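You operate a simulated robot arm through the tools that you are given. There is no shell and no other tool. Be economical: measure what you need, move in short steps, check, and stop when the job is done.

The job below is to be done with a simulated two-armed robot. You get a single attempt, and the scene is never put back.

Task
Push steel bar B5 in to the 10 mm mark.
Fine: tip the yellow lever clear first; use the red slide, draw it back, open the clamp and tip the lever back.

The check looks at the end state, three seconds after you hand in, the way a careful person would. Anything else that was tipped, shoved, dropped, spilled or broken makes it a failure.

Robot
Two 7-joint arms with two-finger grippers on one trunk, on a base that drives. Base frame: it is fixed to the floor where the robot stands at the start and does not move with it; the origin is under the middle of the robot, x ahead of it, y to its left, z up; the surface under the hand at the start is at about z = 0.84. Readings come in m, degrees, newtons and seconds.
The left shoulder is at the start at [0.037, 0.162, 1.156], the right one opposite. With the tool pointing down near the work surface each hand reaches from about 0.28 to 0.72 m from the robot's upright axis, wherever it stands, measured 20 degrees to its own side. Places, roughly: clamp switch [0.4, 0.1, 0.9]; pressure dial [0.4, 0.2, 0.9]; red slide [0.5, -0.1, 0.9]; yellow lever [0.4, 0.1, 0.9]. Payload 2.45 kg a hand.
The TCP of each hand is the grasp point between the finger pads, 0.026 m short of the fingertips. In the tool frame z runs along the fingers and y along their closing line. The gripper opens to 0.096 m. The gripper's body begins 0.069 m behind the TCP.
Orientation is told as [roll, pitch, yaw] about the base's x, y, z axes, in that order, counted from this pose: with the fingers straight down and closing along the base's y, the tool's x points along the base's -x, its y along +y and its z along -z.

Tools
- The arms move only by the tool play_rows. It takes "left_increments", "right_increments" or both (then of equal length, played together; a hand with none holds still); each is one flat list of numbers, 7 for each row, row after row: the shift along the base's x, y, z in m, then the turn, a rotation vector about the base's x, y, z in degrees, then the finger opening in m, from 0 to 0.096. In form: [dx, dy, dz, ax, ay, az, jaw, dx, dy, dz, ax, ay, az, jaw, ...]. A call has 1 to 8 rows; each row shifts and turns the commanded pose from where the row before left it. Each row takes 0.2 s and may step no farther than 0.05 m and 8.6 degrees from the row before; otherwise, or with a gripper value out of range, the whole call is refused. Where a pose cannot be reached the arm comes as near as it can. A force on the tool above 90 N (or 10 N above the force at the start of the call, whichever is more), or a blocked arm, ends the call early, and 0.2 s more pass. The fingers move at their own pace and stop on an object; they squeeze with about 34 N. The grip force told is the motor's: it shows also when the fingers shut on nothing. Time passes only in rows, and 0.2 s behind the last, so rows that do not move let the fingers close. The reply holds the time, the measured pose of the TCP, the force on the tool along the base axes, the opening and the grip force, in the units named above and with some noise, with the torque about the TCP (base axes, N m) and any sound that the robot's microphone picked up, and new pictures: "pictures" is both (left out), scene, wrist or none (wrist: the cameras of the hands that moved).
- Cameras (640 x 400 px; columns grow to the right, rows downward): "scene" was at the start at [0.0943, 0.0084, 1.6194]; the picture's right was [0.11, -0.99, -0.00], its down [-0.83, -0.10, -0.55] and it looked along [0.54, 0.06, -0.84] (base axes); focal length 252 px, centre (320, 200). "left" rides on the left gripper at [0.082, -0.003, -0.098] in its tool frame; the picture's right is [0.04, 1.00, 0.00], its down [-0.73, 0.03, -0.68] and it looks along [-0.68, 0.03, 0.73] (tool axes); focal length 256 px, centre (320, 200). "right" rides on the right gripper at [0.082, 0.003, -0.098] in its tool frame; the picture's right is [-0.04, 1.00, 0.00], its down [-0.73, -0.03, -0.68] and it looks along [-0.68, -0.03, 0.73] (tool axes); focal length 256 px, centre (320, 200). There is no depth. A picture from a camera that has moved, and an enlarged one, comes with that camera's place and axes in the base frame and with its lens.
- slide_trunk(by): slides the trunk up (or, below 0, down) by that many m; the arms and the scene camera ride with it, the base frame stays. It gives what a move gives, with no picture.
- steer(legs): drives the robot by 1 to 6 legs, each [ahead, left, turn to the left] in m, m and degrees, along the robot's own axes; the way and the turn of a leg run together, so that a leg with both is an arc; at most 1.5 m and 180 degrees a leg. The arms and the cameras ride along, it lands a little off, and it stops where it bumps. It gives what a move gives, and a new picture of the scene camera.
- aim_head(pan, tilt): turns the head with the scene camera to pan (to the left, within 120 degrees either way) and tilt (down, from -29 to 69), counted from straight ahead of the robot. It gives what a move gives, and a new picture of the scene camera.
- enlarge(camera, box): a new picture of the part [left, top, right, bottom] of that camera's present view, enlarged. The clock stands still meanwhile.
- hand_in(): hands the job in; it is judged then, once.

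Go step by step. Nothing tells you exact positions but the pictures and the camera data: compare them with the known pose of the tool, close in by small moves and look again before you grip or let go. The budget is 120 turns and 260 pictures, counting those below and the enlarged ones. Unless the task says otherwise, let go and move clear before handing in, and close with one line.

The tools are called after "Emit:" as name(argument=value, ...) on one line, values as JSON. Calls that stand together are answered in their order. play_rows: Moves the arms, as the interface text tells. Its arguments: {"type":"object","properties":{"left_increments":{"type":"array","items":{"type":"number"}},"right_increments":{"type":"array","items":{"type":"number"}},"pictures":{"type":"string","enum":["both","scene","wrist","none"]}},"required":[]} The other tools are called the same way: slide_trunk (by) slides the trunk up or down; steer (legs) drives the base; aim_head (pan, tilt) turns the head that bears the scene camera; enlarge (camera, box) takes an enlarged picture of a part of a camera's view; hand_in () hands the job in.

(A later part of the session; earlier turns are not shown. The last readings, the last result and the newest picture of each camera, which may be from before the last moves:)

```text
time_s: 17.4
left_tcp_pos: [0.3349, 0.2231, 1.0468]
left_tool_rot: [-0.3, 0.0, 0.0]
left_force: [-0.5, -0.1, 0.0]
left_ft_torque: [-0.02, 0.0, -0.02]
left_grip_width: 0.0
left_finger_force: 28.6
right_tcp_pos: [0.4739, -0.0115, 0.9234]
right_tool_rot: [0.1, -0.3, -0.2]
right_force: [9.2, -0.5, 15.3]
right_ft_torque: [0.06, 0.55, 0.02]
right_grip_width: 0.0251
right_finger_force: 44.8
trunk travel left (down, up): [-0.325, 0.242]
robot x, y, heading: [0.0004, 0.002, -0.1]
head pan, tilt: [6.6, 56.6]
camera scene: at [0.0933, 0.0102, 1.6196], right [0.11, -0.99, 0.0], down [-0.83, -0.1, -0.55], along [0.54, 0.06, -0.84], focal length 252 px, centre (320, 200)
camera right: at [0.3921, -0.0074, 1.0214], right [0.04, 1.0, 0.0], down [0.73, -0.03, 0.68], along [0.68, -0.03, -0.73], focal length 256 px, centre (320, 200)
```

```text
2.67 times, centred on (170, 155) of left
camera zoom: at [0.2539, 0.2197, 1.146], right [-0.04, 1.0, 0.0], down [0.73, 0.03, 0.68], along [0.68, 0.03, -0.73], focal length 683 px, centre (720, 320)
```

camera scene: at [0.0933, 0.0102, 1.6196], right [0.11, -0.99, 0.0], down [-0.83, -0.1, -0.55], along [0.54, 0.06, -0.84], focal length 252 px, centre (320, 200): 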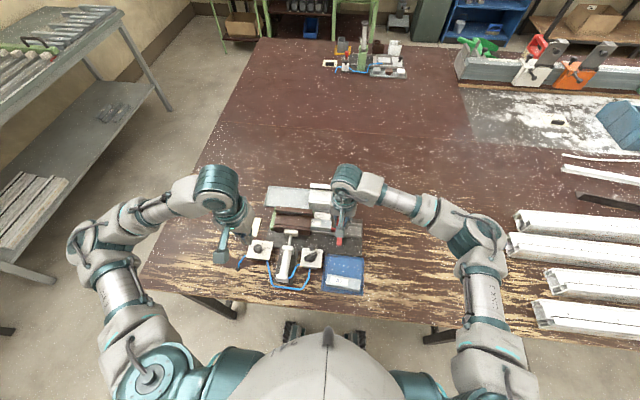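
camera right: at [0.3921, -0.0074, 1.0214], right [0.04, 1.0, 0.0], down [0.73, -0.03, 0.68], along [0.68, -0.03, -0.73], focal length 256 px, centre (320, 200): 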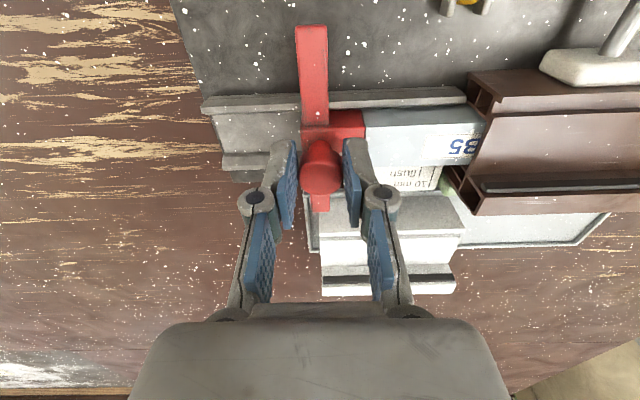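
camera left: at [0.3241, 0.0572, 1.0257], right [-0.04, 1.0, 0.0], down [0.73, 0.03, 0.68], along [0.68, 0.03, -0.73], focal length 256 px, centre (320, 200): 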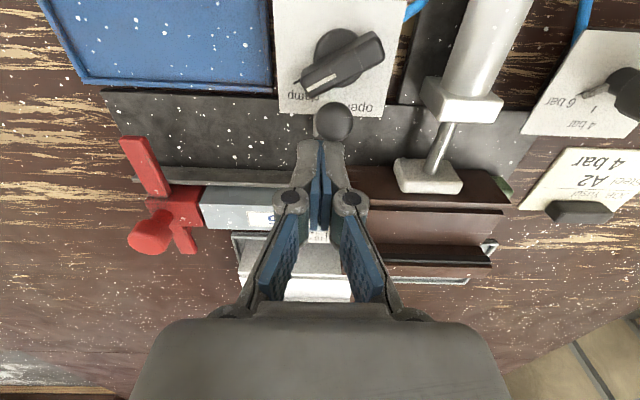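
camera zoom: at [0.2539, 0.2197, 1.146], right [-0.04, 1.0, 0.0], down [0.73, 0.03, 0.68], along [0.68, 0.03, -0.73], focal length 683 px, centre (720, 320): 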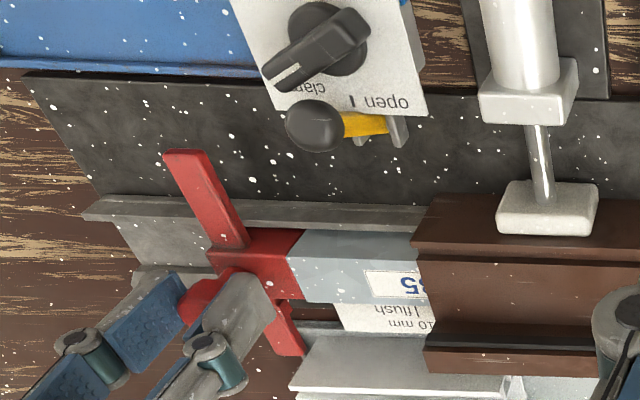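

Emit:
play_rows(right_increments=[0, 0.01, 0.001, 0, 0, 0, 0.015, 0, 0.01, 0.001, 0, 0, 0, 0.015, 0, 0.01, 0, 0, 0, 0, 0.015, 0, 0.01, 0, 0, 0, 0, 0.015, 0, 0.006, 0, 0, 0, 0, 0.015], pictures="both")

Emit:
enlarge(camera="left", box=[100, 80, 300, 230])

Emit:
enlarge(camera="right", box=[240, 60, 480, 230])

```text
time_s: 18.6
left_tcp_pos: [0.3351, 0.2222, 1.0466]
left_tool_rot: [-0.3, -0.1, 0.0]
left_force: [-0.6, 0.2, -0.5]
left_ft_torque: [-0.03, -0.01, 0.03]
left_grip_width: 0.0002
left_finger_force: 28.9
right_tcp_pos: [0.4737, 0.0342, 0.9231]
right_tool_rot: [0.0, 0.0, -0.1]
right_force: [4.8, -0.3, -7.4]
right_ft_torque: [-0.13, -0.49, 0.05]
right_grip_width: 0.0251
right_finger_force: 45.3
trunk travel left (down, up): [-0.325, 0.242]
robot x, y, heading: [0.0031, 0.0005, 0.1]
head pan, tilt: [6.6, 56.6]
camera scene: at [0.0957, 0.0108, 1.6191], right [0.11, -0.99, 0.0], down [-0.83, -0.1, -0.55], along [0.54, 0.06, -0.84], focal length 252 px, centre (320, 200)
camera right: at [0.3927, 0.0385, 1.0218], right [0.04, 1.0, 0.0], down [0.73, -0.03, 0.68], along [0.68, -0.03, -0.73], focal length 256 px, centre (320, 200)
```

scene: 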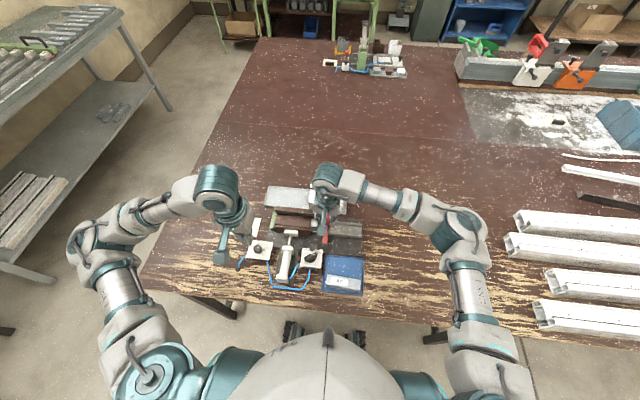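
right: 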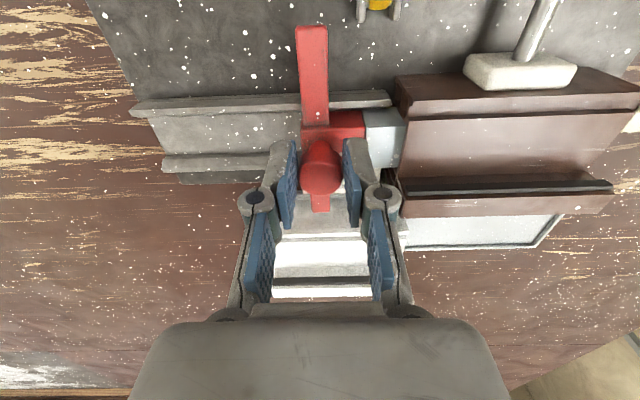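

```text
2.67 times, centred on (200, 155) of left
camera zoom: at [0.2549, 0.2197, 1.1453], right [-0.04, 1.0, 0.0], down [0.73, 0.03, 0.68], along [0.68, 0.03, -0.73], focal length 683 px, centre (640, 320)
```

zoom: 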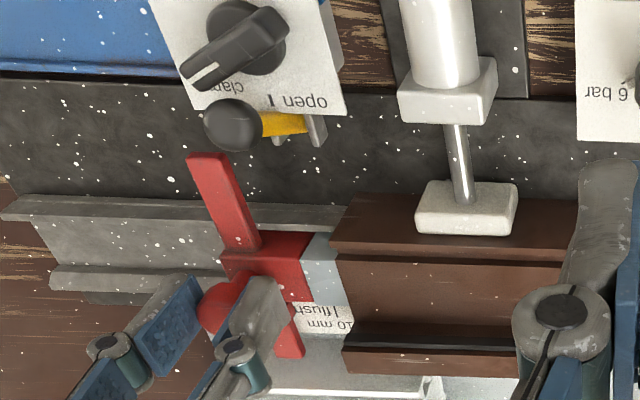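

```text
2.35 times, centred on (360, 145) of right
camera zoom: at [0.3927, 0.0385, 1.0218], right [0.04, 1.0, 0.0], down [0.73, -0.03, 0.68], along [0.68, -0.03, -0.73], focal length 602 px, centre (226, 329)
```

zoom: 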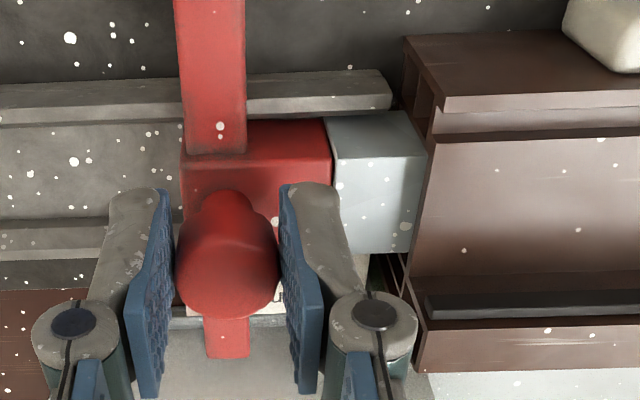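

About 95 mm of travel is done. I'll push a little more, then open and lift to read the pointer against the scale.

Emit:
play_rows(right_increments=[0, 0.007, 0.001, 0, 0, 0, 0.015, 0, 0.007, 0.0, 0, 0, 0, 0.015, 0, 0, 0, 0, 0, 0, 0.035, 0, 0, 0, 0, 0, 0, 0.045, 0, 0, 0.03, 0, 0, 0, 0.045, 0, -0.01, 0.04, 0, 0, 0, 0.045, 0, 0, 0.03, 0, 0, 0, 0.045, 0, 0, 0, 0, 0, 0, 0.045], pictures="both")

Emit:
enlarge(camera="right", box=[270, 60, 430, 180])

Emit:
enlarge(camera="left", box=[130, 110, 270, 230])

Emit:
enlarge(camera="scene", box=[300, 200, 360, 240])

```text
time_s: 20.4
left_tcp_pos: [0.3367, 0.2221, 1.0473]
left_tool_rot: [-0.1, -0.1, 0.0]
left_force: [0.2, -0.1, -1.3]
left_ft_torque: [-0.01, 0.03, 0.02]
left_grip_width: 0.0001
left_finger_force: 29.0
right_tcp_pos: [0.4737, 0.0382, 1.026]
right_tool_rot: [0.0, -0.1, -0.1]
right_force: [0.5, 0.1, -0.4]
right_ft_torque: [0.03, 0.0, -0.01]
right_grip_width: 0.0448
right_finger_force: 0.0
trunk travel left (down, up): [-0.325, 0.242]
robot x, y, heading: [0.0013, -0.0005, 0.1]
head pan, tilt: [6.6, 56.6]
camera scene: at [0.0938, 0.0106, 1.6194], right [0.11, -0.99, 0.0], down [-0.83, -0.1, -0.55], along [0.54, 0.06, -0.84], focal length 252 px, centre (320, 200)
camera right: at [0.3916, 0.0426, 1.1228], right [0.04, 1.0, 0.0], down [0.73, -0.03, 0.68], along [0.68, -0.03, -0.73], focal length 256 px, centre (320, 200)
```

scene: 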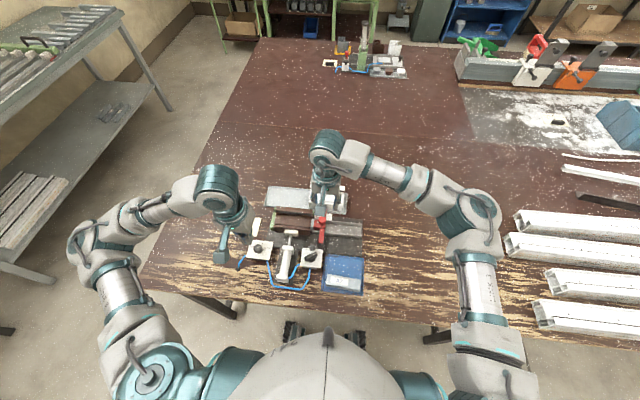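
right: 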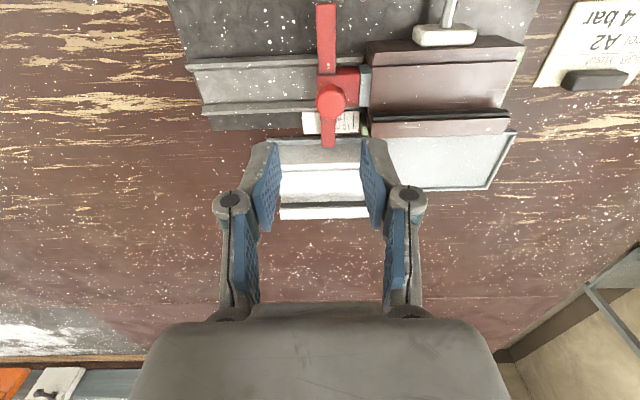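

```text
3.33 times, centred on (350, 120) of right
camera zoom: at [0.3916, 0.0426, 1.1228], right [0.04, 1.0, 0.0], down [0.73, -0.03, 0.68], along [0.68, -0.03, -0.73], focal length 853 px, centre (220, 467)
```

zoom: 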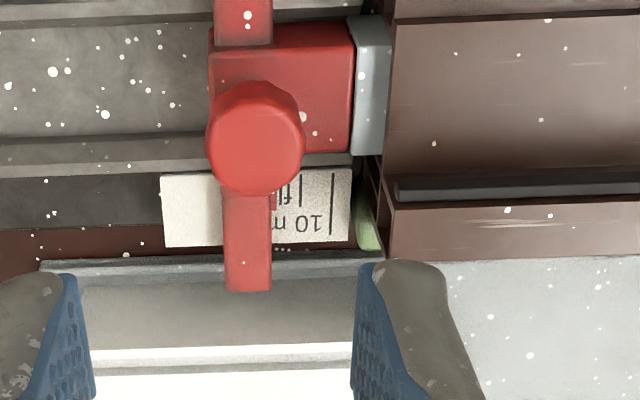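

```text
3.33 times, centred on (200, 170) of left
camera zoom: at [0.2541, 0.2195, 1.1457], right [-0.04, 1.0, 0.0], down [0.73, 0.03, 0.68], along [0.68, 0.03, -0.73], focal length 853 px, centre (720, 300)
```

zoom: 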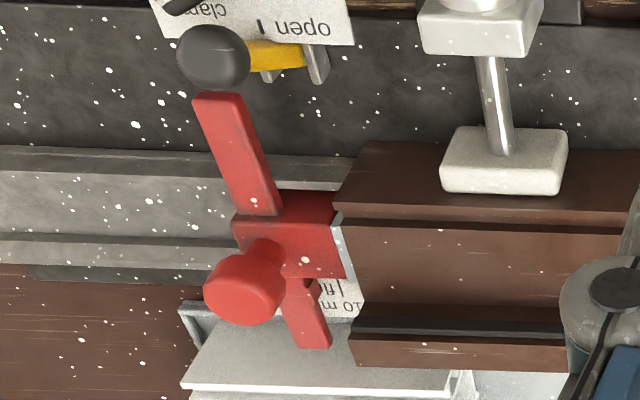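

```text
10.00 times, centred on (330, 220) of scene
camera zoom: at [0.0938, 0.0106, 1.6194], right [0.11, -0.99, 0.0], down [-0.83, -0.1, -0.55], along [0.54, 0.06, -0.84], focal length 2515 px, centre (220, 0)
```

zoom: 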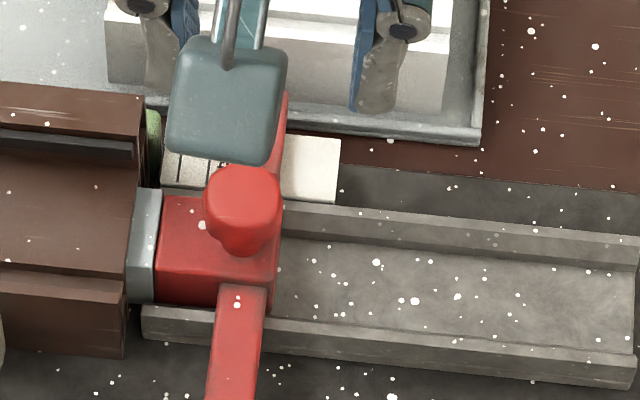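

Emit:
enlarge(camera="right", box=[310, 95, 370, 140])

Emit:
enlarge(camera="left", box=[180, 160, 250, 220])

```text
8.89 times, centred on (340, 118) of right
camera zoom: at [0.3916, 0.0426, 1.1228], right [0.04, 1.0, 0.0], down [0.73, -0.03, 0.68], along [0.68, -0.03, -0.73], focal length 2276 px, centre (142, 933)
```

zoom: 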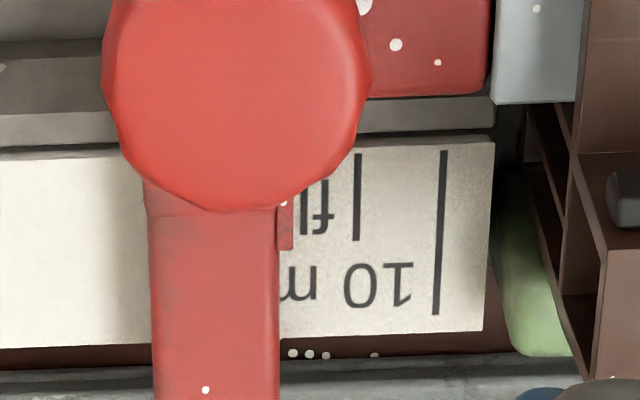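

```text
6.67 times, centred on (215, 190) of left
camera zoom: at [0.2541, 0.2195, 1.1457], right [-0.04, 1.0, 0.0], down [0.73, 0.03, 0.68], along [0.68, 0.03, -0.73], focal length 1707 px, centre (1020, 267)
```

zoom: 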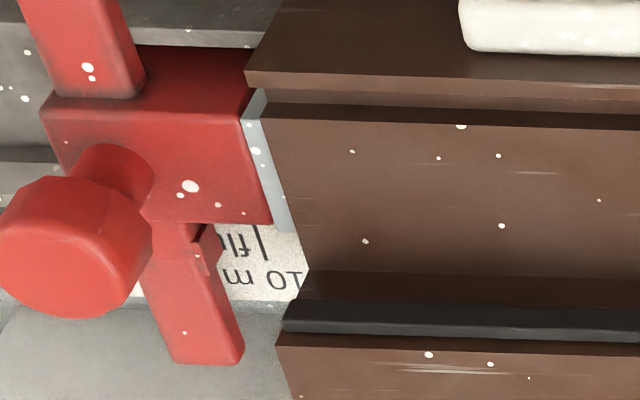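

The pointer is about 17.5 mm short of the 10 mm line. I'll regrip slightly higher and push about 14 mm.

Emit:
play_rows(right_increments=[0.001, 0.0095, -0.04, 0, 0, 0, 0.045, 0, 0, -0.04, 0, 0, 0, 0.045, 0, 0, -0.018, 0, 0, 0, 0.045, 0, 0, 0, 0, 0, 0, 0.015, 0, 0, 0, 0, 0, 0, 0.015, 0, 0.007, 0.0, 0, 0, 0, 0.015, 0, 0.007, 0.0, 0, 0, 0, 0.015, 0, 0, 0, 0, 0, 0, 0.015], pictures="wrist")

Emit:
enlarge(camera="left", box=[150, 110, 270, 220])

```text
time_s: 22.2
left_tcp_pos: [0.3356, 0.2232, 1.0471]
left_tool_rot: [-0.2, -0.1, -0.1]
left_force: [-0.3, 0.6, 0.7]
left_ft_torque: [0.02, 0.0, 0.01]
left_grip_width: 0.0001
left_finger_force: 28.5
right_tcp_pos: [0.475, 0.0611, 0.9289]
right_tool_rot: [-0.1, -0.1, -0.1]
right_force: [-2.5, -0.6, -4.0]
right_ft_torque: [-0.04, -0.61, -0.04]
right_grip_width: 0.0249
right_finger_force: 44.7
trunk travel left (down, up): [-0.325, 0.242]
robot x, y, heading: [0.0021, -0.0, -0.2]
head pan, tilt: [6.6, 56.6]
camera right: at [0.3931, 0.0645, 1.0261], right [0.04, 1.0, 0.0], down [0.73, -0.03, 0.68], along [0.68, -0.03, -0.73], focal length 256 px, centre (320, 200)
```

right: 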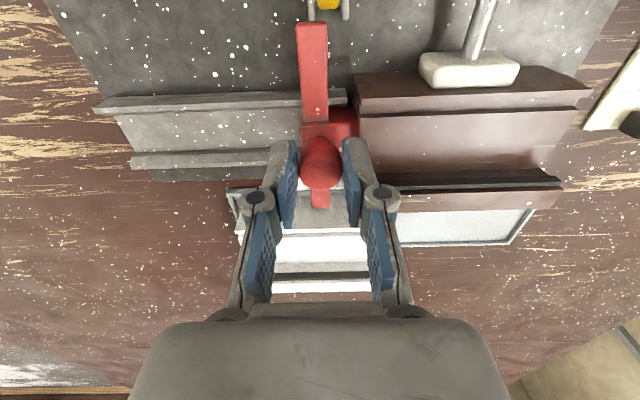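

```text
3.64 times, centred on (210, 165) of left
camera zoom: at [0.2539, 0.2194, 1.1457], right [-0.04, 1.0, 0.0], down [0.73, 0.03, 0.68], along [0.68, 0.03, -0.73], focal length 931 px, centre (720, 327)
```

zoom: 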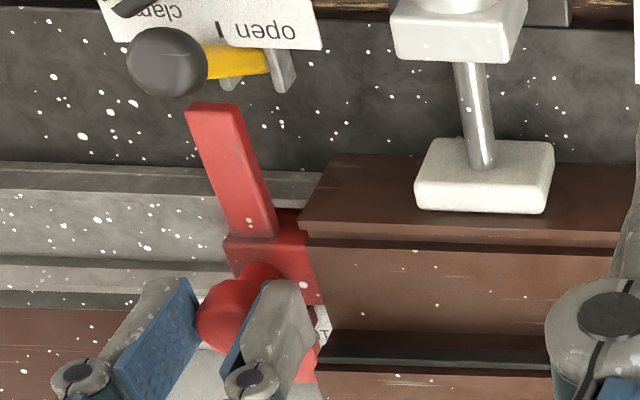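

Emit:
play_rows(right_increments=[0, 0, 0, 0, 0, 0, 0.035, 0, 0, 0, 0, 0, 0, 0.045, 0, 0, 0.04, 0, 0, 0, 0.045, 0, 0, 0.04, 0, 0, 0, 0.045, 0, 0, 0.02, 0, 0, 0, 0.045, 0, 0, 0, 0, 0, 0, 0.045], pictures="none")

Emit:
enlarge(camera="right", box=[300, 85, 370, 140])

```text
time_s: 23.6
left_tcp_pos: [0.3356, 0.2225, 1.0471]
left_tool_rot: [-0.2, -0.1, 0.0]
left_force: [-0.5, -0.4, -1.4]
left_ft_torque: [-0.01, 0.01, -0.03]
left_grip_width: 0.0
left_finger_force: 28.4
right_tcp_pos: [0.4753, 0.0615, 1.0298]
right_tool_rot: [-0.1, -0.1, -0.1]
right_force: [0.2, -1.1, -0.2]
right_ft_torque: [0.0, 0.01, -0.01]
right_grip_width: 0.0452
right_finger_force: 0.1
trunk travel left (down, up): [-0.325, 0.242]
robot x, y, heading: [0.0012, -0.0014, -0.1]
head pan, tilt: [6.6, 56.6]
```

```text
7.27 times, centred on (335, 112) of right
camera zoom: at [0.394, 0.0658, 1.1268], right [0.04, 1.0, 0.0], down [0.73, -0.03, 0.68], along [0.68, -0.03, -0.73], focal length 1862 px, centre (211, 836)
```

zoom: 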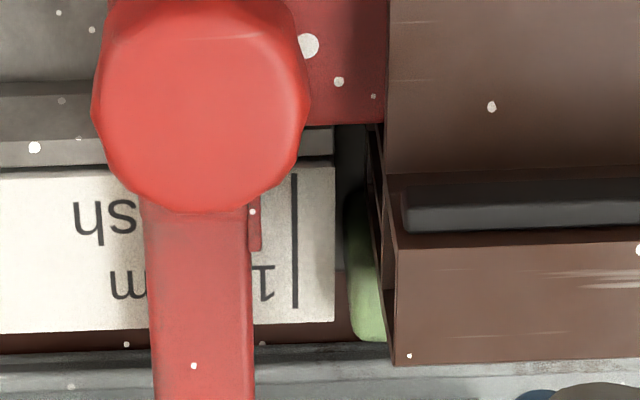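

The pointer is about 5 mm short of the line. I'll regrip and push about 5.2 mm.

Emit:
play_rows(right_increments=[0, -0.0005, -0.04, 0, 0, 0, 0.045, 0, 0, -0.04, 0, 0, 0, 0.045, 0, 0, -0.02, 0, 0, 0, 0.045, 0, 0, 0, 0, 0, 0, 0.015, 0, 0, 0, 0, 0, 0, 0.015, 0, 0.0053, 0.0, 0, 0, 0, 0.015, 0, 0, 0.0, 0, 0, 0, 0.015, 0, 0, 0, 0, 0, 0, 0.015], pictures="none")

Emit:
play_rows(right_increments=[0, 0, 0, 0, 0, 0, 0.035, 0, 0, 0, 0, 0, 0, 0.045, 0, 0, 0.04, 0, 0, 0, 0.045, 0, 0, 0.04, 0, 0, 0, 0.045, 0, 0, 0.02, 0, 0, 0, 0.045, 0, 0, 0, 0, 0, 0, 0.045], pictures="none")

Emit:
enlarge(camera="right", box=[300, 85, 370, 140])

```text
time_s: 25.4
left_tcp_pos: [0.3354, 0.2228, 1.0482]
left_tool_rot: [-0.1, -0.1, 0.0]
left_force: [-0.4, -0.3, -0.2]
left_ft_torque: [0.0, 0.02, 0.0]
left_grip_width: 0.0
left_finger_force: 28.6
right_tcp_pos: [0.4735, 0.0641, 0.93]
right_tool_rot: [0.1, -0.2, -0.1]
right_force: [-0.7, -0.9, 4.3]
right_ft_torque: [-0.02, 0.41, -0.05]
right_grip_width: 0.0248
right_finger_force: 45.7
trunk travel left (down, up): [-0.325, 0.242]
robot x, y, heading: [0.0015, 0.0017, 0.0]
head pan, tilt: [6.6, 56.6]
```

```text
time_s: 26.8
left_tcp_pos: [0.336, 0.2223, 1.0476]
left_tool_rot: [-0.2, -0.2, 0.0]
left_force: [0.0, 0.4, 0.0]
left_ft_torque: [0.02, 0.02, -0.01]
left_grip_width: 0.0
left_finger_force: 28.2
right_tcp_pos: [0.475, 0.067, 1.0312]
right_tool_rot: [0.0, -0.1, -0.1]
right_force: [0.2, 0.0, 0.8]
right_ft_torque: [0.0, -0.01, 0.03]
right_grip_width: 0.0454
right_finger_force: 0.1
trunk travel left (down, up): [-0.325, 0.242]
robot x, y, heading: [-0.0028, -0.002, -0.1]
head pan, tilt: [6.6, 56.6]
```

```text
7.27 times, centred on (335, 112) of right
camera zoom: at [0.3933, 0.0714, 1.1277], right [0.04, 1.0, 0.0], down [0.73, -0.03, 0.68], along [0.68, -0.03, -0.73], focal length 1862 px, centre (211, 836)
```

zoom: 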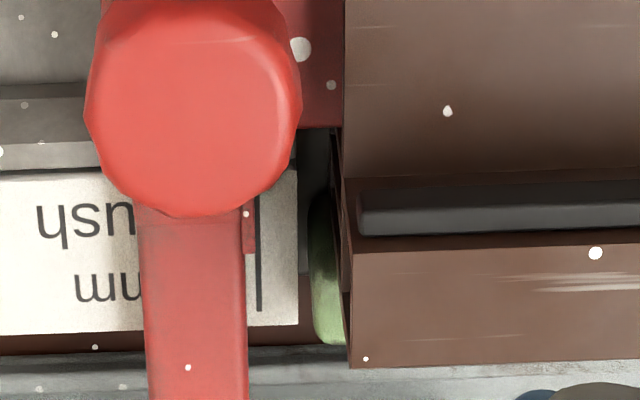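

Only about 0.7 mm remains. I'll make one last tiny nudge and check again.

Emit:
play_rows(right_increments=[0, 0, -0.04, 0, 0, 0, 0.045, 0, 0, -0.04, 0, 0, 0, 0.045, 0, 0, -0.02, 0, 0, 0, 0.045, 0, 0, 0, 0, 0, 0, 0.015, 0, 0, 0, 0, 0, 0, 0.015, 0, 0.001, 0.0, 0, 0, 0, 0.015, 0, 0, 0.0, 0, 0, 0, 0.015], pictures="none")

Emit:
play_rows(right_increments=[0, 0, 0, 0, 0, 0, 0.035, 0, 0, 0, 0, 0, 0, 0.045, 0, 0, 0.04, 0, 0, 0, 0.045, 0, 0, 0.04, 0, 0, 0, 0.045, 0, 0, 0.02, 0, 0, 0, 0.045, 0, 0, 0, 0, 0, 0, 0.045], pictures="none")

Emit:
enlarge(camera="right", box=[300, 85, 370, 140])

```text
time_s: 28.4
left_tcp_pos: [0.335, 0.2225, 1.0478]
left_tool_rot: [0.0, -0.1, 0.1]
left_force: [0.3, -0.7, -0.8]
left_ft_torque: [-0.02, -0.01, 0.0]
left_grip_width: 0.0
left_finger_force: 29.1
right_tcp_pos: [0.4746, 0.0675, 0.9319]
right_tool_rot: [0.2, -0.2, -0.3]
right_force: [3.3, -8.2, 13.1]
right_ft_torque: [-0.33, 0.7, -0.05]
right_grip_width: 0.0245
right_finger_force: 45.0
trunk travel left (down, up): [-0.325, 0.242]
robot x, y, heading: [-0.0008, -0.0038, -0.0]
head pan, tilt: [6.6, 56.6]
```

```text
time_s: 29.8
left_tcp_pos: [0.335, 0.2247, 1.0471]
left_tool_rot: [-0.1, -0.2, 0.0]
left_force: [-0.4, -0.5, -0.3]
left_ft_torque: [0.01, 0.01, 0.0]
left_grip_width: 0.0001
left_finger_force: 28.2
right_tcp_pos: [0.4745, 0.0691, 1.0296]
right_tool_rot: [0.1, -0.1, -0.2]
right_force: [-0.5, 0.1, 0.0]
right_ft_torque: [0.03, -0.03, -0.03]
right_grip_width: 0.0448
right_finger_force: 0.0
trunk travel left (down, up): [-0.325, 0.242]
robot x, y, heading: [-0.0004, -0.0024, 0.1]
head pan, tilt: [6.6, 56.6]
```

```text
7.27 times, centred on (335, 112) of right
camera zoom: at [0.3925, 0.0728, 1.1272], right [0.04, 1.0, 0.0], down [0.73, -0.03, 0.68], along [0.68, -0.03, -0.73], focal length 1862 px, centre (211, 836)
```

zoom: 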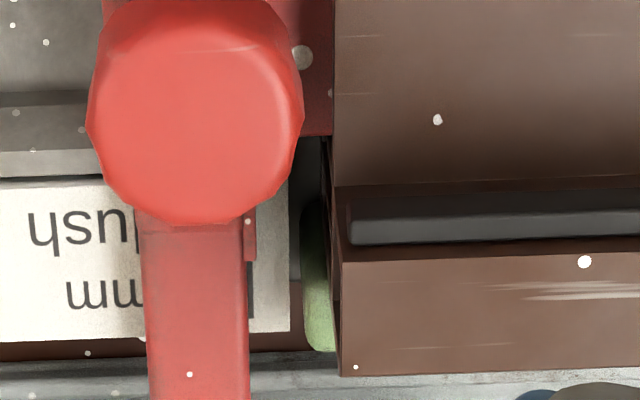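

The pointer is now on the 10 mm line. I'll grip the knob and draw the slide back to where it started.

Emit:
play_rows(right_increments=[0, -0.001, -0.04, 0, 0, 0, 0.045, 0, 0, -0.04, 0, 0, 0, 0.045, 0, 0, -0.02, 0, 0, 0, 0.045, 0, -0.001, 0, 0, 0, 0, 0.015, 0, 0, 0, 0, 0, 0, 0.015, 0, -0.01, 0.0, 0, 0, 0, 0.015, 0, -0.015, 0.0, 0, 0, 0, 0.015, 0, -0.015, 0, 0, 0, 0, 0.015], pictures="none")

Emit:
play_rows(right_increments=[0, -0.015, 0, 0, 0, 0, 0.015, 0, -0.015, 0, 0, 0, 0, 0.015, 0, -0.015, 0, 0, 0, 0, 0.015, 0, -0.015, 0, 0, 0, 0, 0.015, 0, -0.015, 0, 0, 0, 0, 0.015, 0, -0.01, 0, 0, 0, 0, 0.015, 0, 0, 0, 0, 0, 0, 0.015], pictures="both")

Emit:
enlarge(camera="left", box=[70, 80, 270, 230])

```text
time_s: 31.6
left_tcp_pos: [0.3348, 0.2214, 1.0476]
left_tool_rot: [-0.2, -0.1, 0.0]
left_force: [-0.3, 1.1, 0.0]
left_ft_torque: [0.0, -0.04, 0.02]
left_grip_width: 0.0001
left_finger_force: 28.6
right_tcp_pos: [0.4742, 0.0217, 0.9287]
right_tool_rot: [0.0, -0.2, -0.2]
right_force: [-0.3, -0.2, 2.0]
right_ft_torque: [-0.01, -0.74, -0.06]
right_grip_width: 0.025
right_finger_force: 44.6
trunk travel left (down, up): [-0.325, 0.242]
robot x, y, heading: [-0.0011, -0.0002, -0.4]
head pan, tilt: [6.6, 56.6]
```

```text
time_s: 33.2
left_tcp_pos: [0.3349, 0.222, 1.048]
left_tool_rot: [-0.1, -0.1, 0.0]
left_force: [-0.5, -0.7, 0.3]
left_ft_torque: [0.03, -0.01, 0.03]
left_grip_width: 0.0
left_finger_force: 28.1
right_tcp_pos: [0.4738, -0.0609, 0.929]
right_tool_rot: [0.0, -0.2, -0.1]
right_force: [-2.5, -2.3, 8.4]
right_ft_torque: [0.02, 1.16, 0.04]
right_grip_width: 0.0246
right_finger_force: 45.6
trunk travel left (down, up): [-0.325, 0.242]
robot x, y, heading: [-0.0004, -0.0003, -0.4]
head pan, tilt: [6.6, 56.6]
camera scene: at [0.0921, 0.0087, 1.6196], right [0.11, -0.99, 0.0], down [-0.83, -0.1, -0.55], along [0.54, 0.06, -0.84], focal length 252 px, centre (320, 200)
camera right: at [0.3927, -0.0563, 1.0262], right [0.04, 1.0, 0.0], down [0.73, -0.03, 0.68], along [0.68, -0.03, -0.73], focal length 256 px, centre (320, 200)
```

scene: 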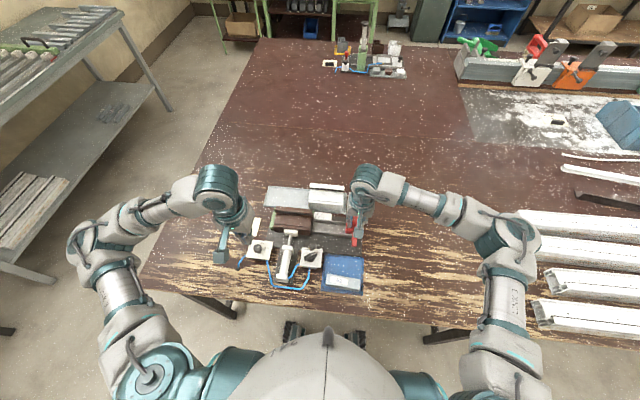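
right: 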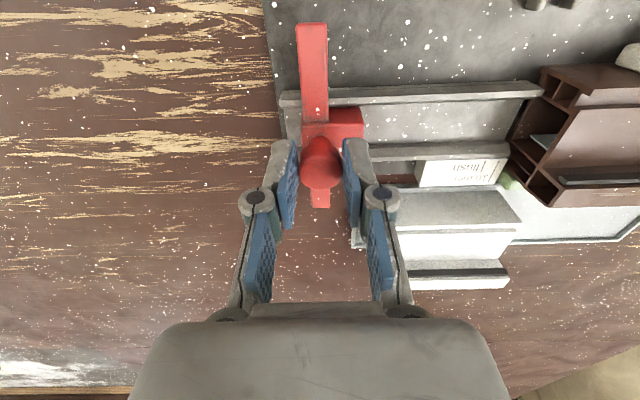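

```text
2.67 times, centred on (170, 155) of left
camera zoom: at [0.2533, 0.2189, 1.1462], right [-0.04, 1.0, 0.0], down [0.73, 0.03, 0.68], along [0.68, 0.03, -0.73], focal length 683 px, centre (720, 320)
```

zoom: 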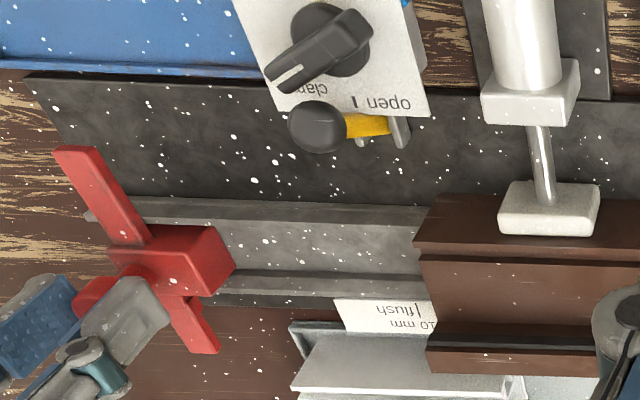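

The slide is back and the bar stays in the profile. I'll release and lift the right hand clear, then look at the bar's depth.

Emit:
play_rows(right_increments=[0, 0, 0, 0, 0, 0, 0.04, 0, 0, 0, 0, 0, 0, 0.05, 0, 0, 0.04, 0, 0, 0, 0.05, 0, 0, 0.04, 0, 0, 0, 0.05, -0.02, -0.03, 0.02, 0, 0, 0, 0.05, -0.02, -0.04, 0, 0, 0, 0, 0.05, -0.02, -0.04, 0, 0, 0, 0, 0.05, 0, 0, 0, 0, 0, 0, 0.05], pictures="both")

Emit:
enlarge(camera="right", box=[520, 60, 640, 180])

Emit:
enlarge(camera="scene", box=[290, 205, 370, 275])

```text
time_s: 35.0
left_tcp_pos: [0.3353, 0.2217, 1.0468]
left_tool_rot: [-0.1, -0.1, 0.1]
left_force: [0.3, 0.5, 0.3]
left_ft_torque: [-0.01, 0.01, 0.0]
left_grip_width: 0.0
left_finger_force: 28.8
right_tcp_pos: [0.4153, -0.1741, 1.0278]
right_tool_rot: [0.1, -0.1, -0.1]
right_force: [0.1, -0.6, 0.0]
right_ft_torque: [-0.02, 0.04, 0.01]
right_grip_width: 0.0498
right_finger_force: 0.0
trunk travel left (down, up): [-0.325, 0.242]
robot x, y, heading: [0.0014, 0.0, -0.0]
head pan, tilt: [6.6, 56.6]
camera scene: at [0.0935, 0.007, 1.6194], right [0.11, -0.99, 0.0], down [-0.83, -0.1, -0.55], along [0.54, 0.06, -0.84], focal length 252 px, centre (320, 200)
camera right: at [0.3346, -0.1695, 1.1241], right [0.04, 1.0, 0.0], down [0.73, -0.03, 0.68], along [0.68, -0.03, -0.73], focal length 256 px, centre (320, 200)
```

scene: 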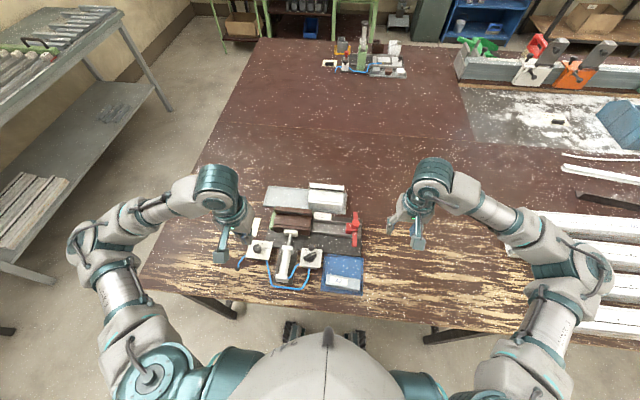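
right: 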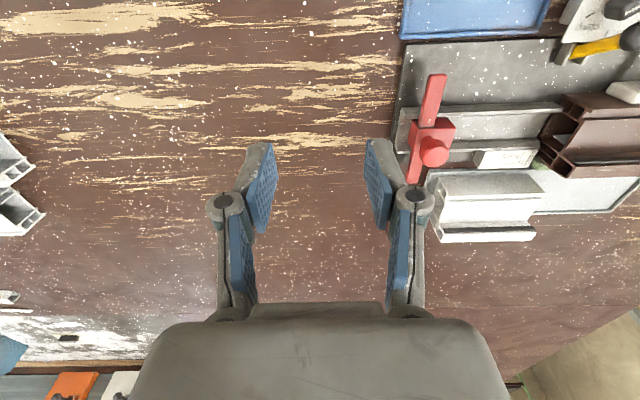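

```text
3.33 times, centred on (580, 120) of right
camera zoom: at [0.3346, -0.1695, 1.1241], right [0.04, 1.0, 0.0], down [0.73, -0.03, 0.68], along [0.68, -0.03, -0.73], focal length 853 px, centre (-547, 467)
```

zoom: 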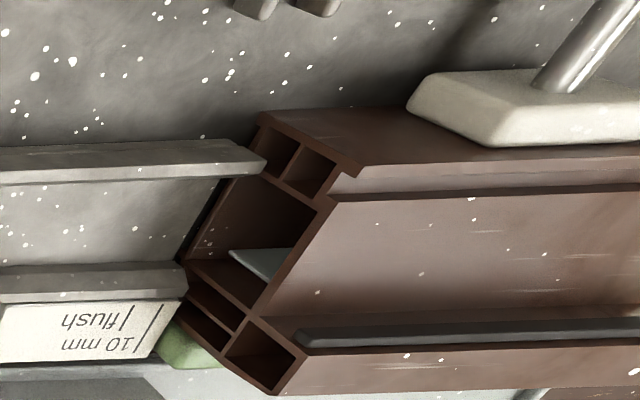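

```text
5.71 times, centred on (330, 240) of scene
camera zoom: at [0.0935, 0.007, 1.6194], right [0.11, -0.99, 0.0], down [-0.83, -0.1, -0.55], along [0.54, 0.06, -0.84], focal length 1437 px, centre (263, -29)
```

zoom: 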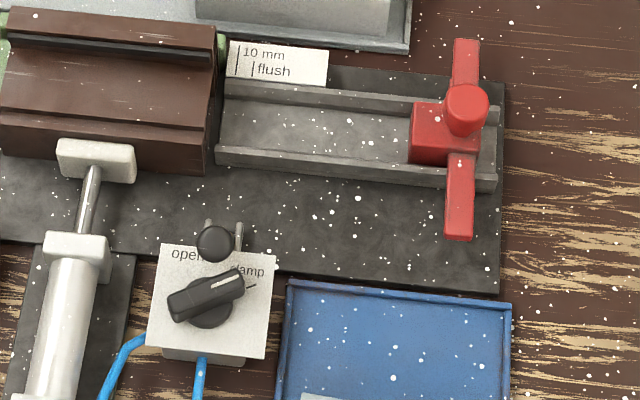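

The bar sits visibly inside the profile. Next is the clamp switch (handle centre about [0.365, 0.066, 0.872]). I'll bring the closed left fingers near the handle's tail end, so I can turn it anticlockwise without touching the lever.

Emit:
play_rows(left_increments=[0.02, -0.03, 0, 0, 0, 0, 0, 0.02, -0.03, -0.01, 0, 0, 0, 0, 0.005, -0.035, -0.02, 0, 0, 0, 0, 0, -0.025, -0.03, 0, 0, 0, 0, 0, 0, -0.03, 0, 0, 0, 0, 0, 0, 0, 0, 0, 0, 0], pictures="both")

Emit:
enlarge(camera="left", box=[210, 0, 410, 160])

Emit:
enlarge(camera="right", box=[520, 0, 640, 120])

```text
time_s: 36.4
left_tcp_pos: [0.3831, 0.101, 0.9577]
left_tool_rot: [0.0, -0.1, 0.0]
left_force: [-0.4, -0.5, 1.1]
left_ft_torque: [-0.02, -0.01, 0.01]
left_grip_width: 0.0001
left_finger_force: 27.9
right_tcp_pos: [0.4154, -0.1725, 1.0273]
right_tool_rot: [0.0, -0.2, -0.1]
right_force: [1.0, -0.2, -1.4]
right_ft_torque: [-0.02, -0.02, 0.0]
right_grip_width: 0.05
right_finger_force: 0.0
trunk travel left (down, up): [-0.325, 0.242]
robot x, y, heading: [-0.0015, 0.0039, -0.0]
head pan, tilt: [6.6, 56.6]
camera scene: at [0.0933, 0.0087, 1.6195], right [0.11, -0.99, 0.0], down [-0.83, -0.1, -0.55], along [0.54, 0.06, -0.84], focal length 252 px, centre (320, 200)
camera left: at [0.3011, 0.0981, 1.0547], right [-0.04, 1.0, 0.0], down [0.73, 0.03, 0.68], along [0.68, 0.03, -0.73], focal length 256 px, centre (320, 200)
```

scene: 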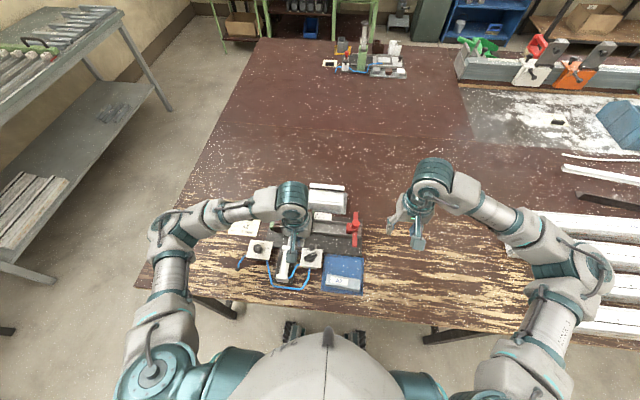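
left: 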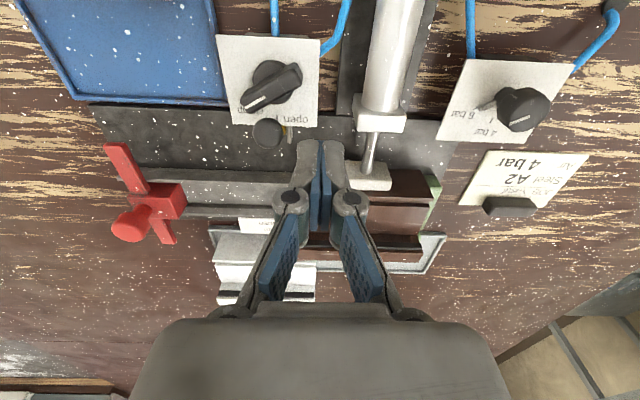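

```text
2.50 times, centred on (310, 80) of left
camera zoom: at [0.3011, 0.0981, 1.0547], right [-0.04, 1.0, 0.0], down [0.73, 0.03, 0.68], along [0.68, 0.03, -0.73], focal length 640 px, centre (345, 500)
```

zoom: 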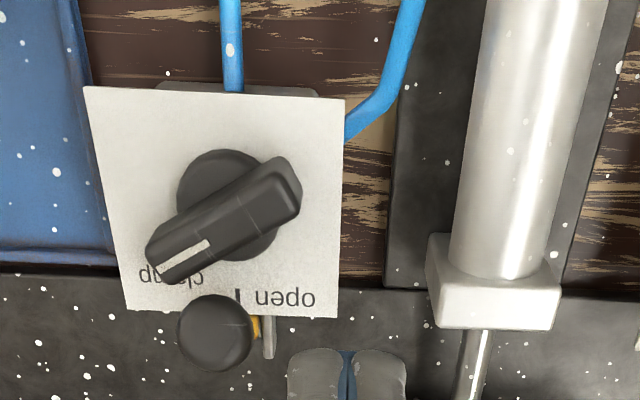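

```text
3.33 times, centred on (580, 60) of right
camera zoom: at [0.3342, -0.1681, 1.1246], right [0.04, 1.0, 0.0], down [0.73, -0.03, 0.68], along [0.68, -0.03, -0.73], focal length 853 px, centre (-547, 667)
```

zoom: 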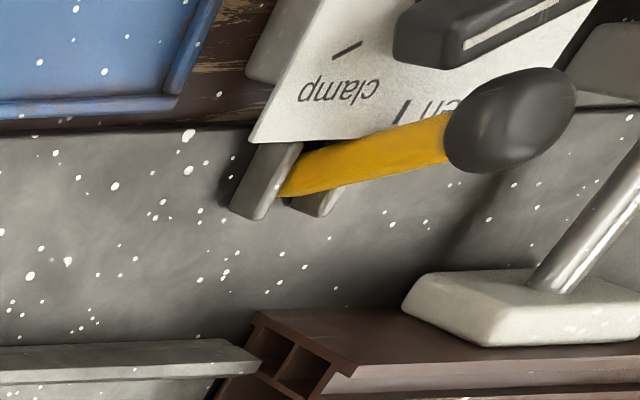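

The open tick is straight ahead (+x) of the switch centre, so the handle must turn about 58° anticlockwise. I'll lower the closed fingers beside the tail, on its far left side.

Emit:
play_rows(left_increments=[0, -0.005, -0.03, 0, 0, 0, 0, 0, 0, -0.017, 0, 0, 0, 0, 0, 0, 0, 0, 0, 0, 0], pictures="wrist")

Emit:
enlarge(camera="left", box=[210, 0, 410, 160])

Emit:
enlarge(camera="right", box=[520, 0, 640, 120])

```text
time_s: 37.2
left_tcp_pos: [0.38, 0.0958, 0.9106]
left_tool_rot: [-0.2, -0.1, 0.0]
left_force: [0.2, 0.8, -0.5]
left_ft_torque: [-0.02, -0.01, 0.03]
left_grip_width: 0.0
left_finger_force: 28.2
right_tcp_pos: [0.4163, -0.1734, 1.0268]
right_tool_rot: [0.2, -0.1, 0.0]
right_force: [-0.6, -0.4, 0.1]
right_ft_torque: [0.01, 0.02, 0.02]
right_grip_width: 0.0499
right_finger_force: 0.0
trunk travel left (down, up): [-0.325, 0.242]
robot x, y, heading: [0.0019, -0.0035, -0.1]
head pan, tilt: [6.6, 56.6]
camera left: at [0.2987, 0.0924, 1.0084], right [-0.04, 1.0, 0.0], down [0.73, 0.03, 0.68], along [0.68, 0.03, -0.73], focal length 256 px, centre (320, 200)
```

left: 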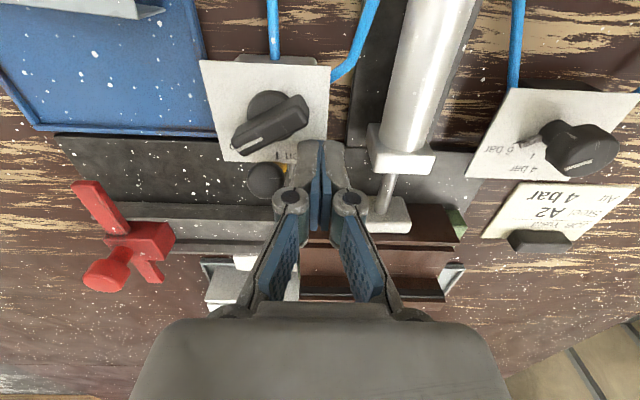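

```text
2.50 times, centred on (310, 80) of left
camera zoom: at [0.2987, 0.0924, 1.0084], right [-0.04, 1.0, 0.0], down [0.73, 0.03, 0.68], along [0.68, 0.03, -0.73], focal length 640 px, centre (345, 500)
```

zoom: 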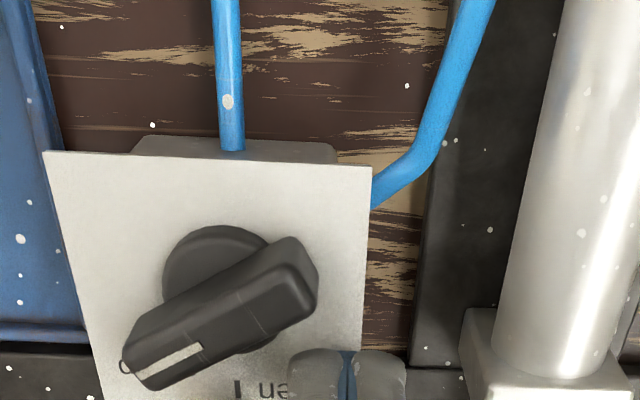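

```text
3.33 times, centred on (580, 60) of right
camera zoom: at [0.3344, -0.1691, 1.1243], right [0.04, 1.0, 0.0], down [0.73, -0.03, 0.68], along [0.68, -0.03, -0.73], focal length 853 px, centre (-547, 667)
```

zoom: 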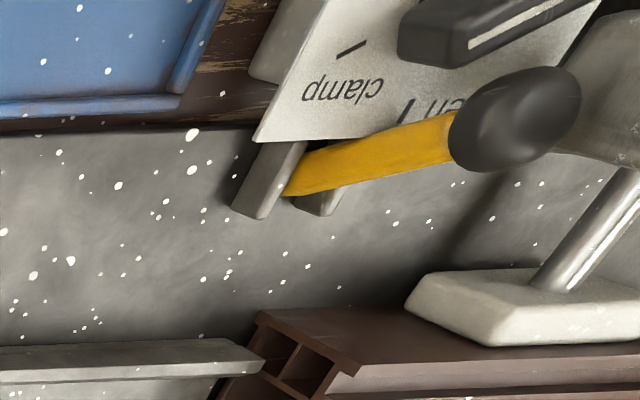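

Emit:
play_rows(left_increments=[0, -0.003, -0.005, 0, 0, 0, 0, -0.008, 0, 0, 0, 0, 0, 0, -0.008, -0.001, 0, 0, 0, 0, 0, -0.008, -0.001, 0, 0, 0, 0, 0], pictures="none")

Emit:
enlarge(camera="left", box=[210, 0, 410, 160])

```text
time_s: 38.2
left_tcp_pos: [0.356, 0.0892, 0.9047]
left_tool_rot: [-0.1, 0.0, 0.0]
left_force: [-0.6, 0.4, 0.2]
left_ft_torque: [0.01, 0.02, -0.02]
left_grip_width: 0.0
left_finger_force: 28.5
right_tcp_pos: [0.417, -0.1736, 1.0274]
right_tool_rot: [0.1, -0.3, -0.1]
right_force: [-0.4, 0.0, 0.2]
right_ft_torque: [-0.04, 0.0, -0.03]
right_grip_width: 0.0501
right_finger_force: 0.0
trunk travel left (down, up): [-0.325, 0.242]
robot x, y, heading: [-0.0002, 0.0009, 0.2]
head pan, tilt: [6.6, 56.6]
```

```text
2.50 times, centred on (310, 80) of left
camera zoom: at [0.2741, 0.0857, 1.0038], right [-0.04, 1.0, 0.0], down [0.73, 0.03, 0.68], along [0.68, 0.03, -0.73], focal length 640 px, centre (345, 500)
```

zoom: 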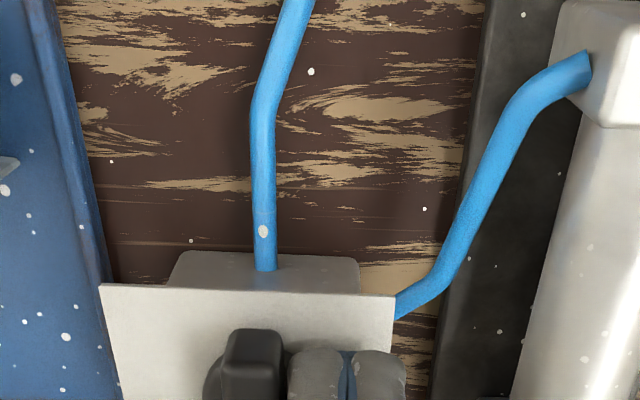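

Emit:
enlarge(camera="left", box=[220, 90, 400, 220])

Emit:
enlarge(camera="right", box=[520, 0, 640, 120])

Emit:
enlarge(camera="scene", box=[260, 205, 340, 275])

```text
3.08 times, centred on (310, 155) of left
camera zoom: at [0.2741, 0.0857, 1.0038], right [-0.04, 1.0, 0.0], down [0.73, 0.03, 0.68], along [0.68, 0.03, -0.73], focal length 788 px, centre (351, 338)
```

zoom: 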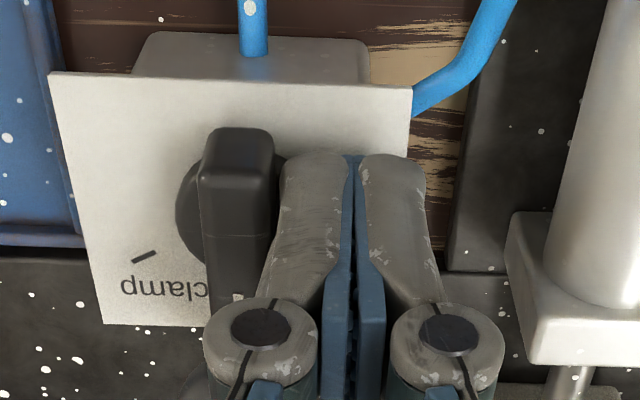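

```text
3.33 times, centred on (580, 60) of right
camera zoom: at [0.3343, -0.1695, 1.1243], right [0.04, 1.0, 0.0], down [0.73, -0.03, 0.68], along [0.68, -0.03, -0.73], focal length 853 px, centre (-547, 667)
```

zoom: 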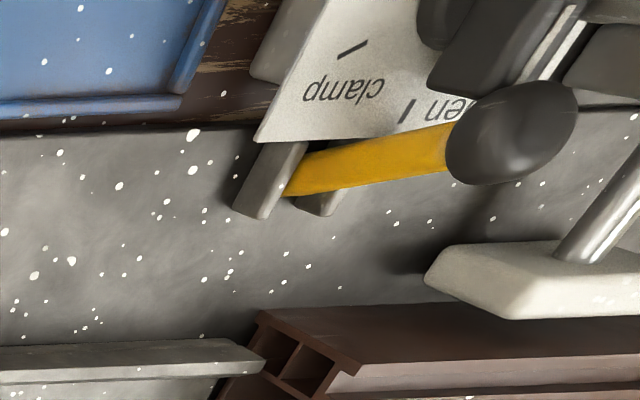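

```text
5.71 times, centred on (300, 240) of scene
camera zoom: at [0.0932, 0.0067, 1.6195], right [0.11, -0.99, 0.0], down [-0.83, -0.1, -0.55], along [0.54, 0.06, -0.84], focal length 1437 px, centre (434, -29)
```

zoom: 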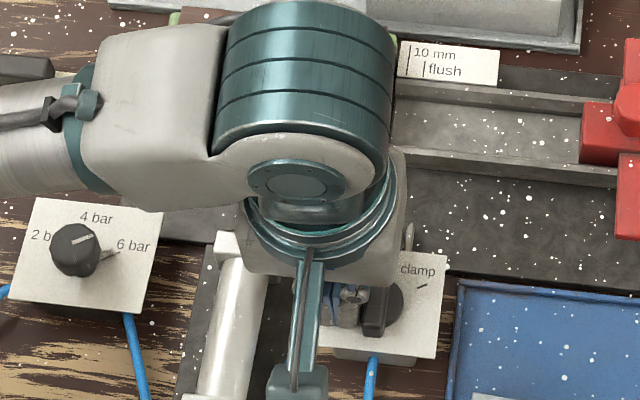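

The switch is at open and the clamp pad has retracted. I'll raise the left hand and position it behind (on the robot side of) the lever knob.

Emit:
play_rows(left_increments=[0, 0.008, 0, 0, 0, 0, 0, 0, 0, 0.03, 0, 0, 0, 0, -0.004, -0.014, 0.01, 0, 0, 0, 0, 0, -0.016, 0, 0, 0, 0, 0, 0, 0, 0, 0, 0, 0, 0], pictures="wrist")

Emit:
enlarge(camera="right", box=[520, 0, 640, 120])

Emit:
enlarge(camera="left", box=[220, 50, 420, 200])

```text
time_s: 39.4
left_tcp_pos: [0.3509, 0.0676, 0.9445]
left_tool_rot: [-0.1, -0.1, 0.0]
left_force: [0.2, 0.3, 0.3]
left_ft_torque: [0.02, 0.02, -0.02]
left_grip_width: 0.0001
left_finger_force: 28.7
right_tcp_pos: [0.4164, -0.1744, 1.0274]
right_tool_rot: [0.1, -0.2, -0.1]
right_force: [0.0, 1.2, -1.1]
right_ft_torque: [-0.01, -0.03, 0.01]
right_grip_width: 0.0502
right_finger_force: 0.0
trunk travel left (down, up): [-0.325, 0.242]
robot x, y, heading: [-0.0003, 0.0033, 0.0]
head pan, tilt: [6.6, 56.6]
camera left: at [0.2702, 0.0627, 1.0434], right [-0.04, 1.0, 0.0], down [0.73, 0.03, 0.68], along [0.68, 0.03, -0.73], focal length 256 px, centre (320, 200)
```

left: 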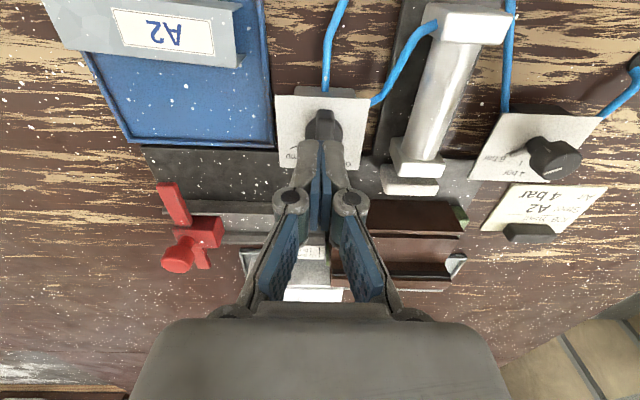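

```text
3.33 times, centred on (580, 60) of right
camera zoom: at [0.3343, -0.17, 1.1241], right [0.04, 1.0, 0.0], down [0.73, -0.03, 0.68], along [0.68, -0.03, -0.73], focal length 853 px, centre (-547, 667)
```

zoom: 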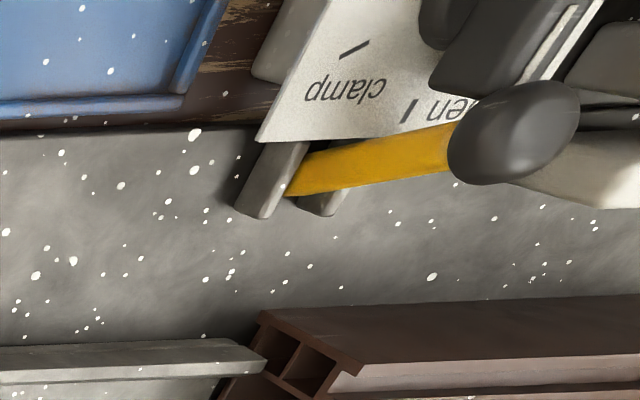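

```text
2.67 times, centred on (320, 125) of left
camera zoom: at [0.2702, 0.0627, 1.0434], right [-0.04, 1.0, 0.0], down [0.73, 0.03, 0.68], along [0.68, 0.03, -0.73], focal length 683 px, centre (320, 400)
```

zoom: 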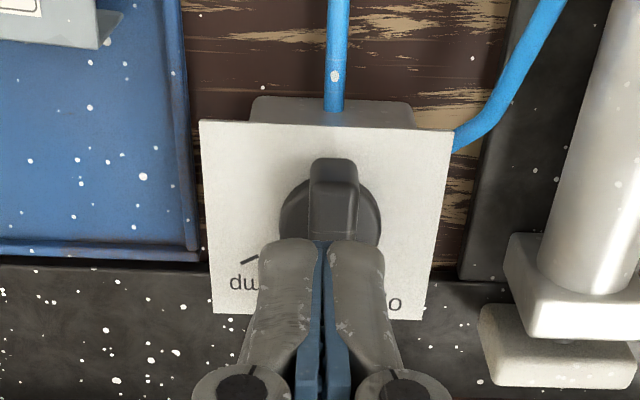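

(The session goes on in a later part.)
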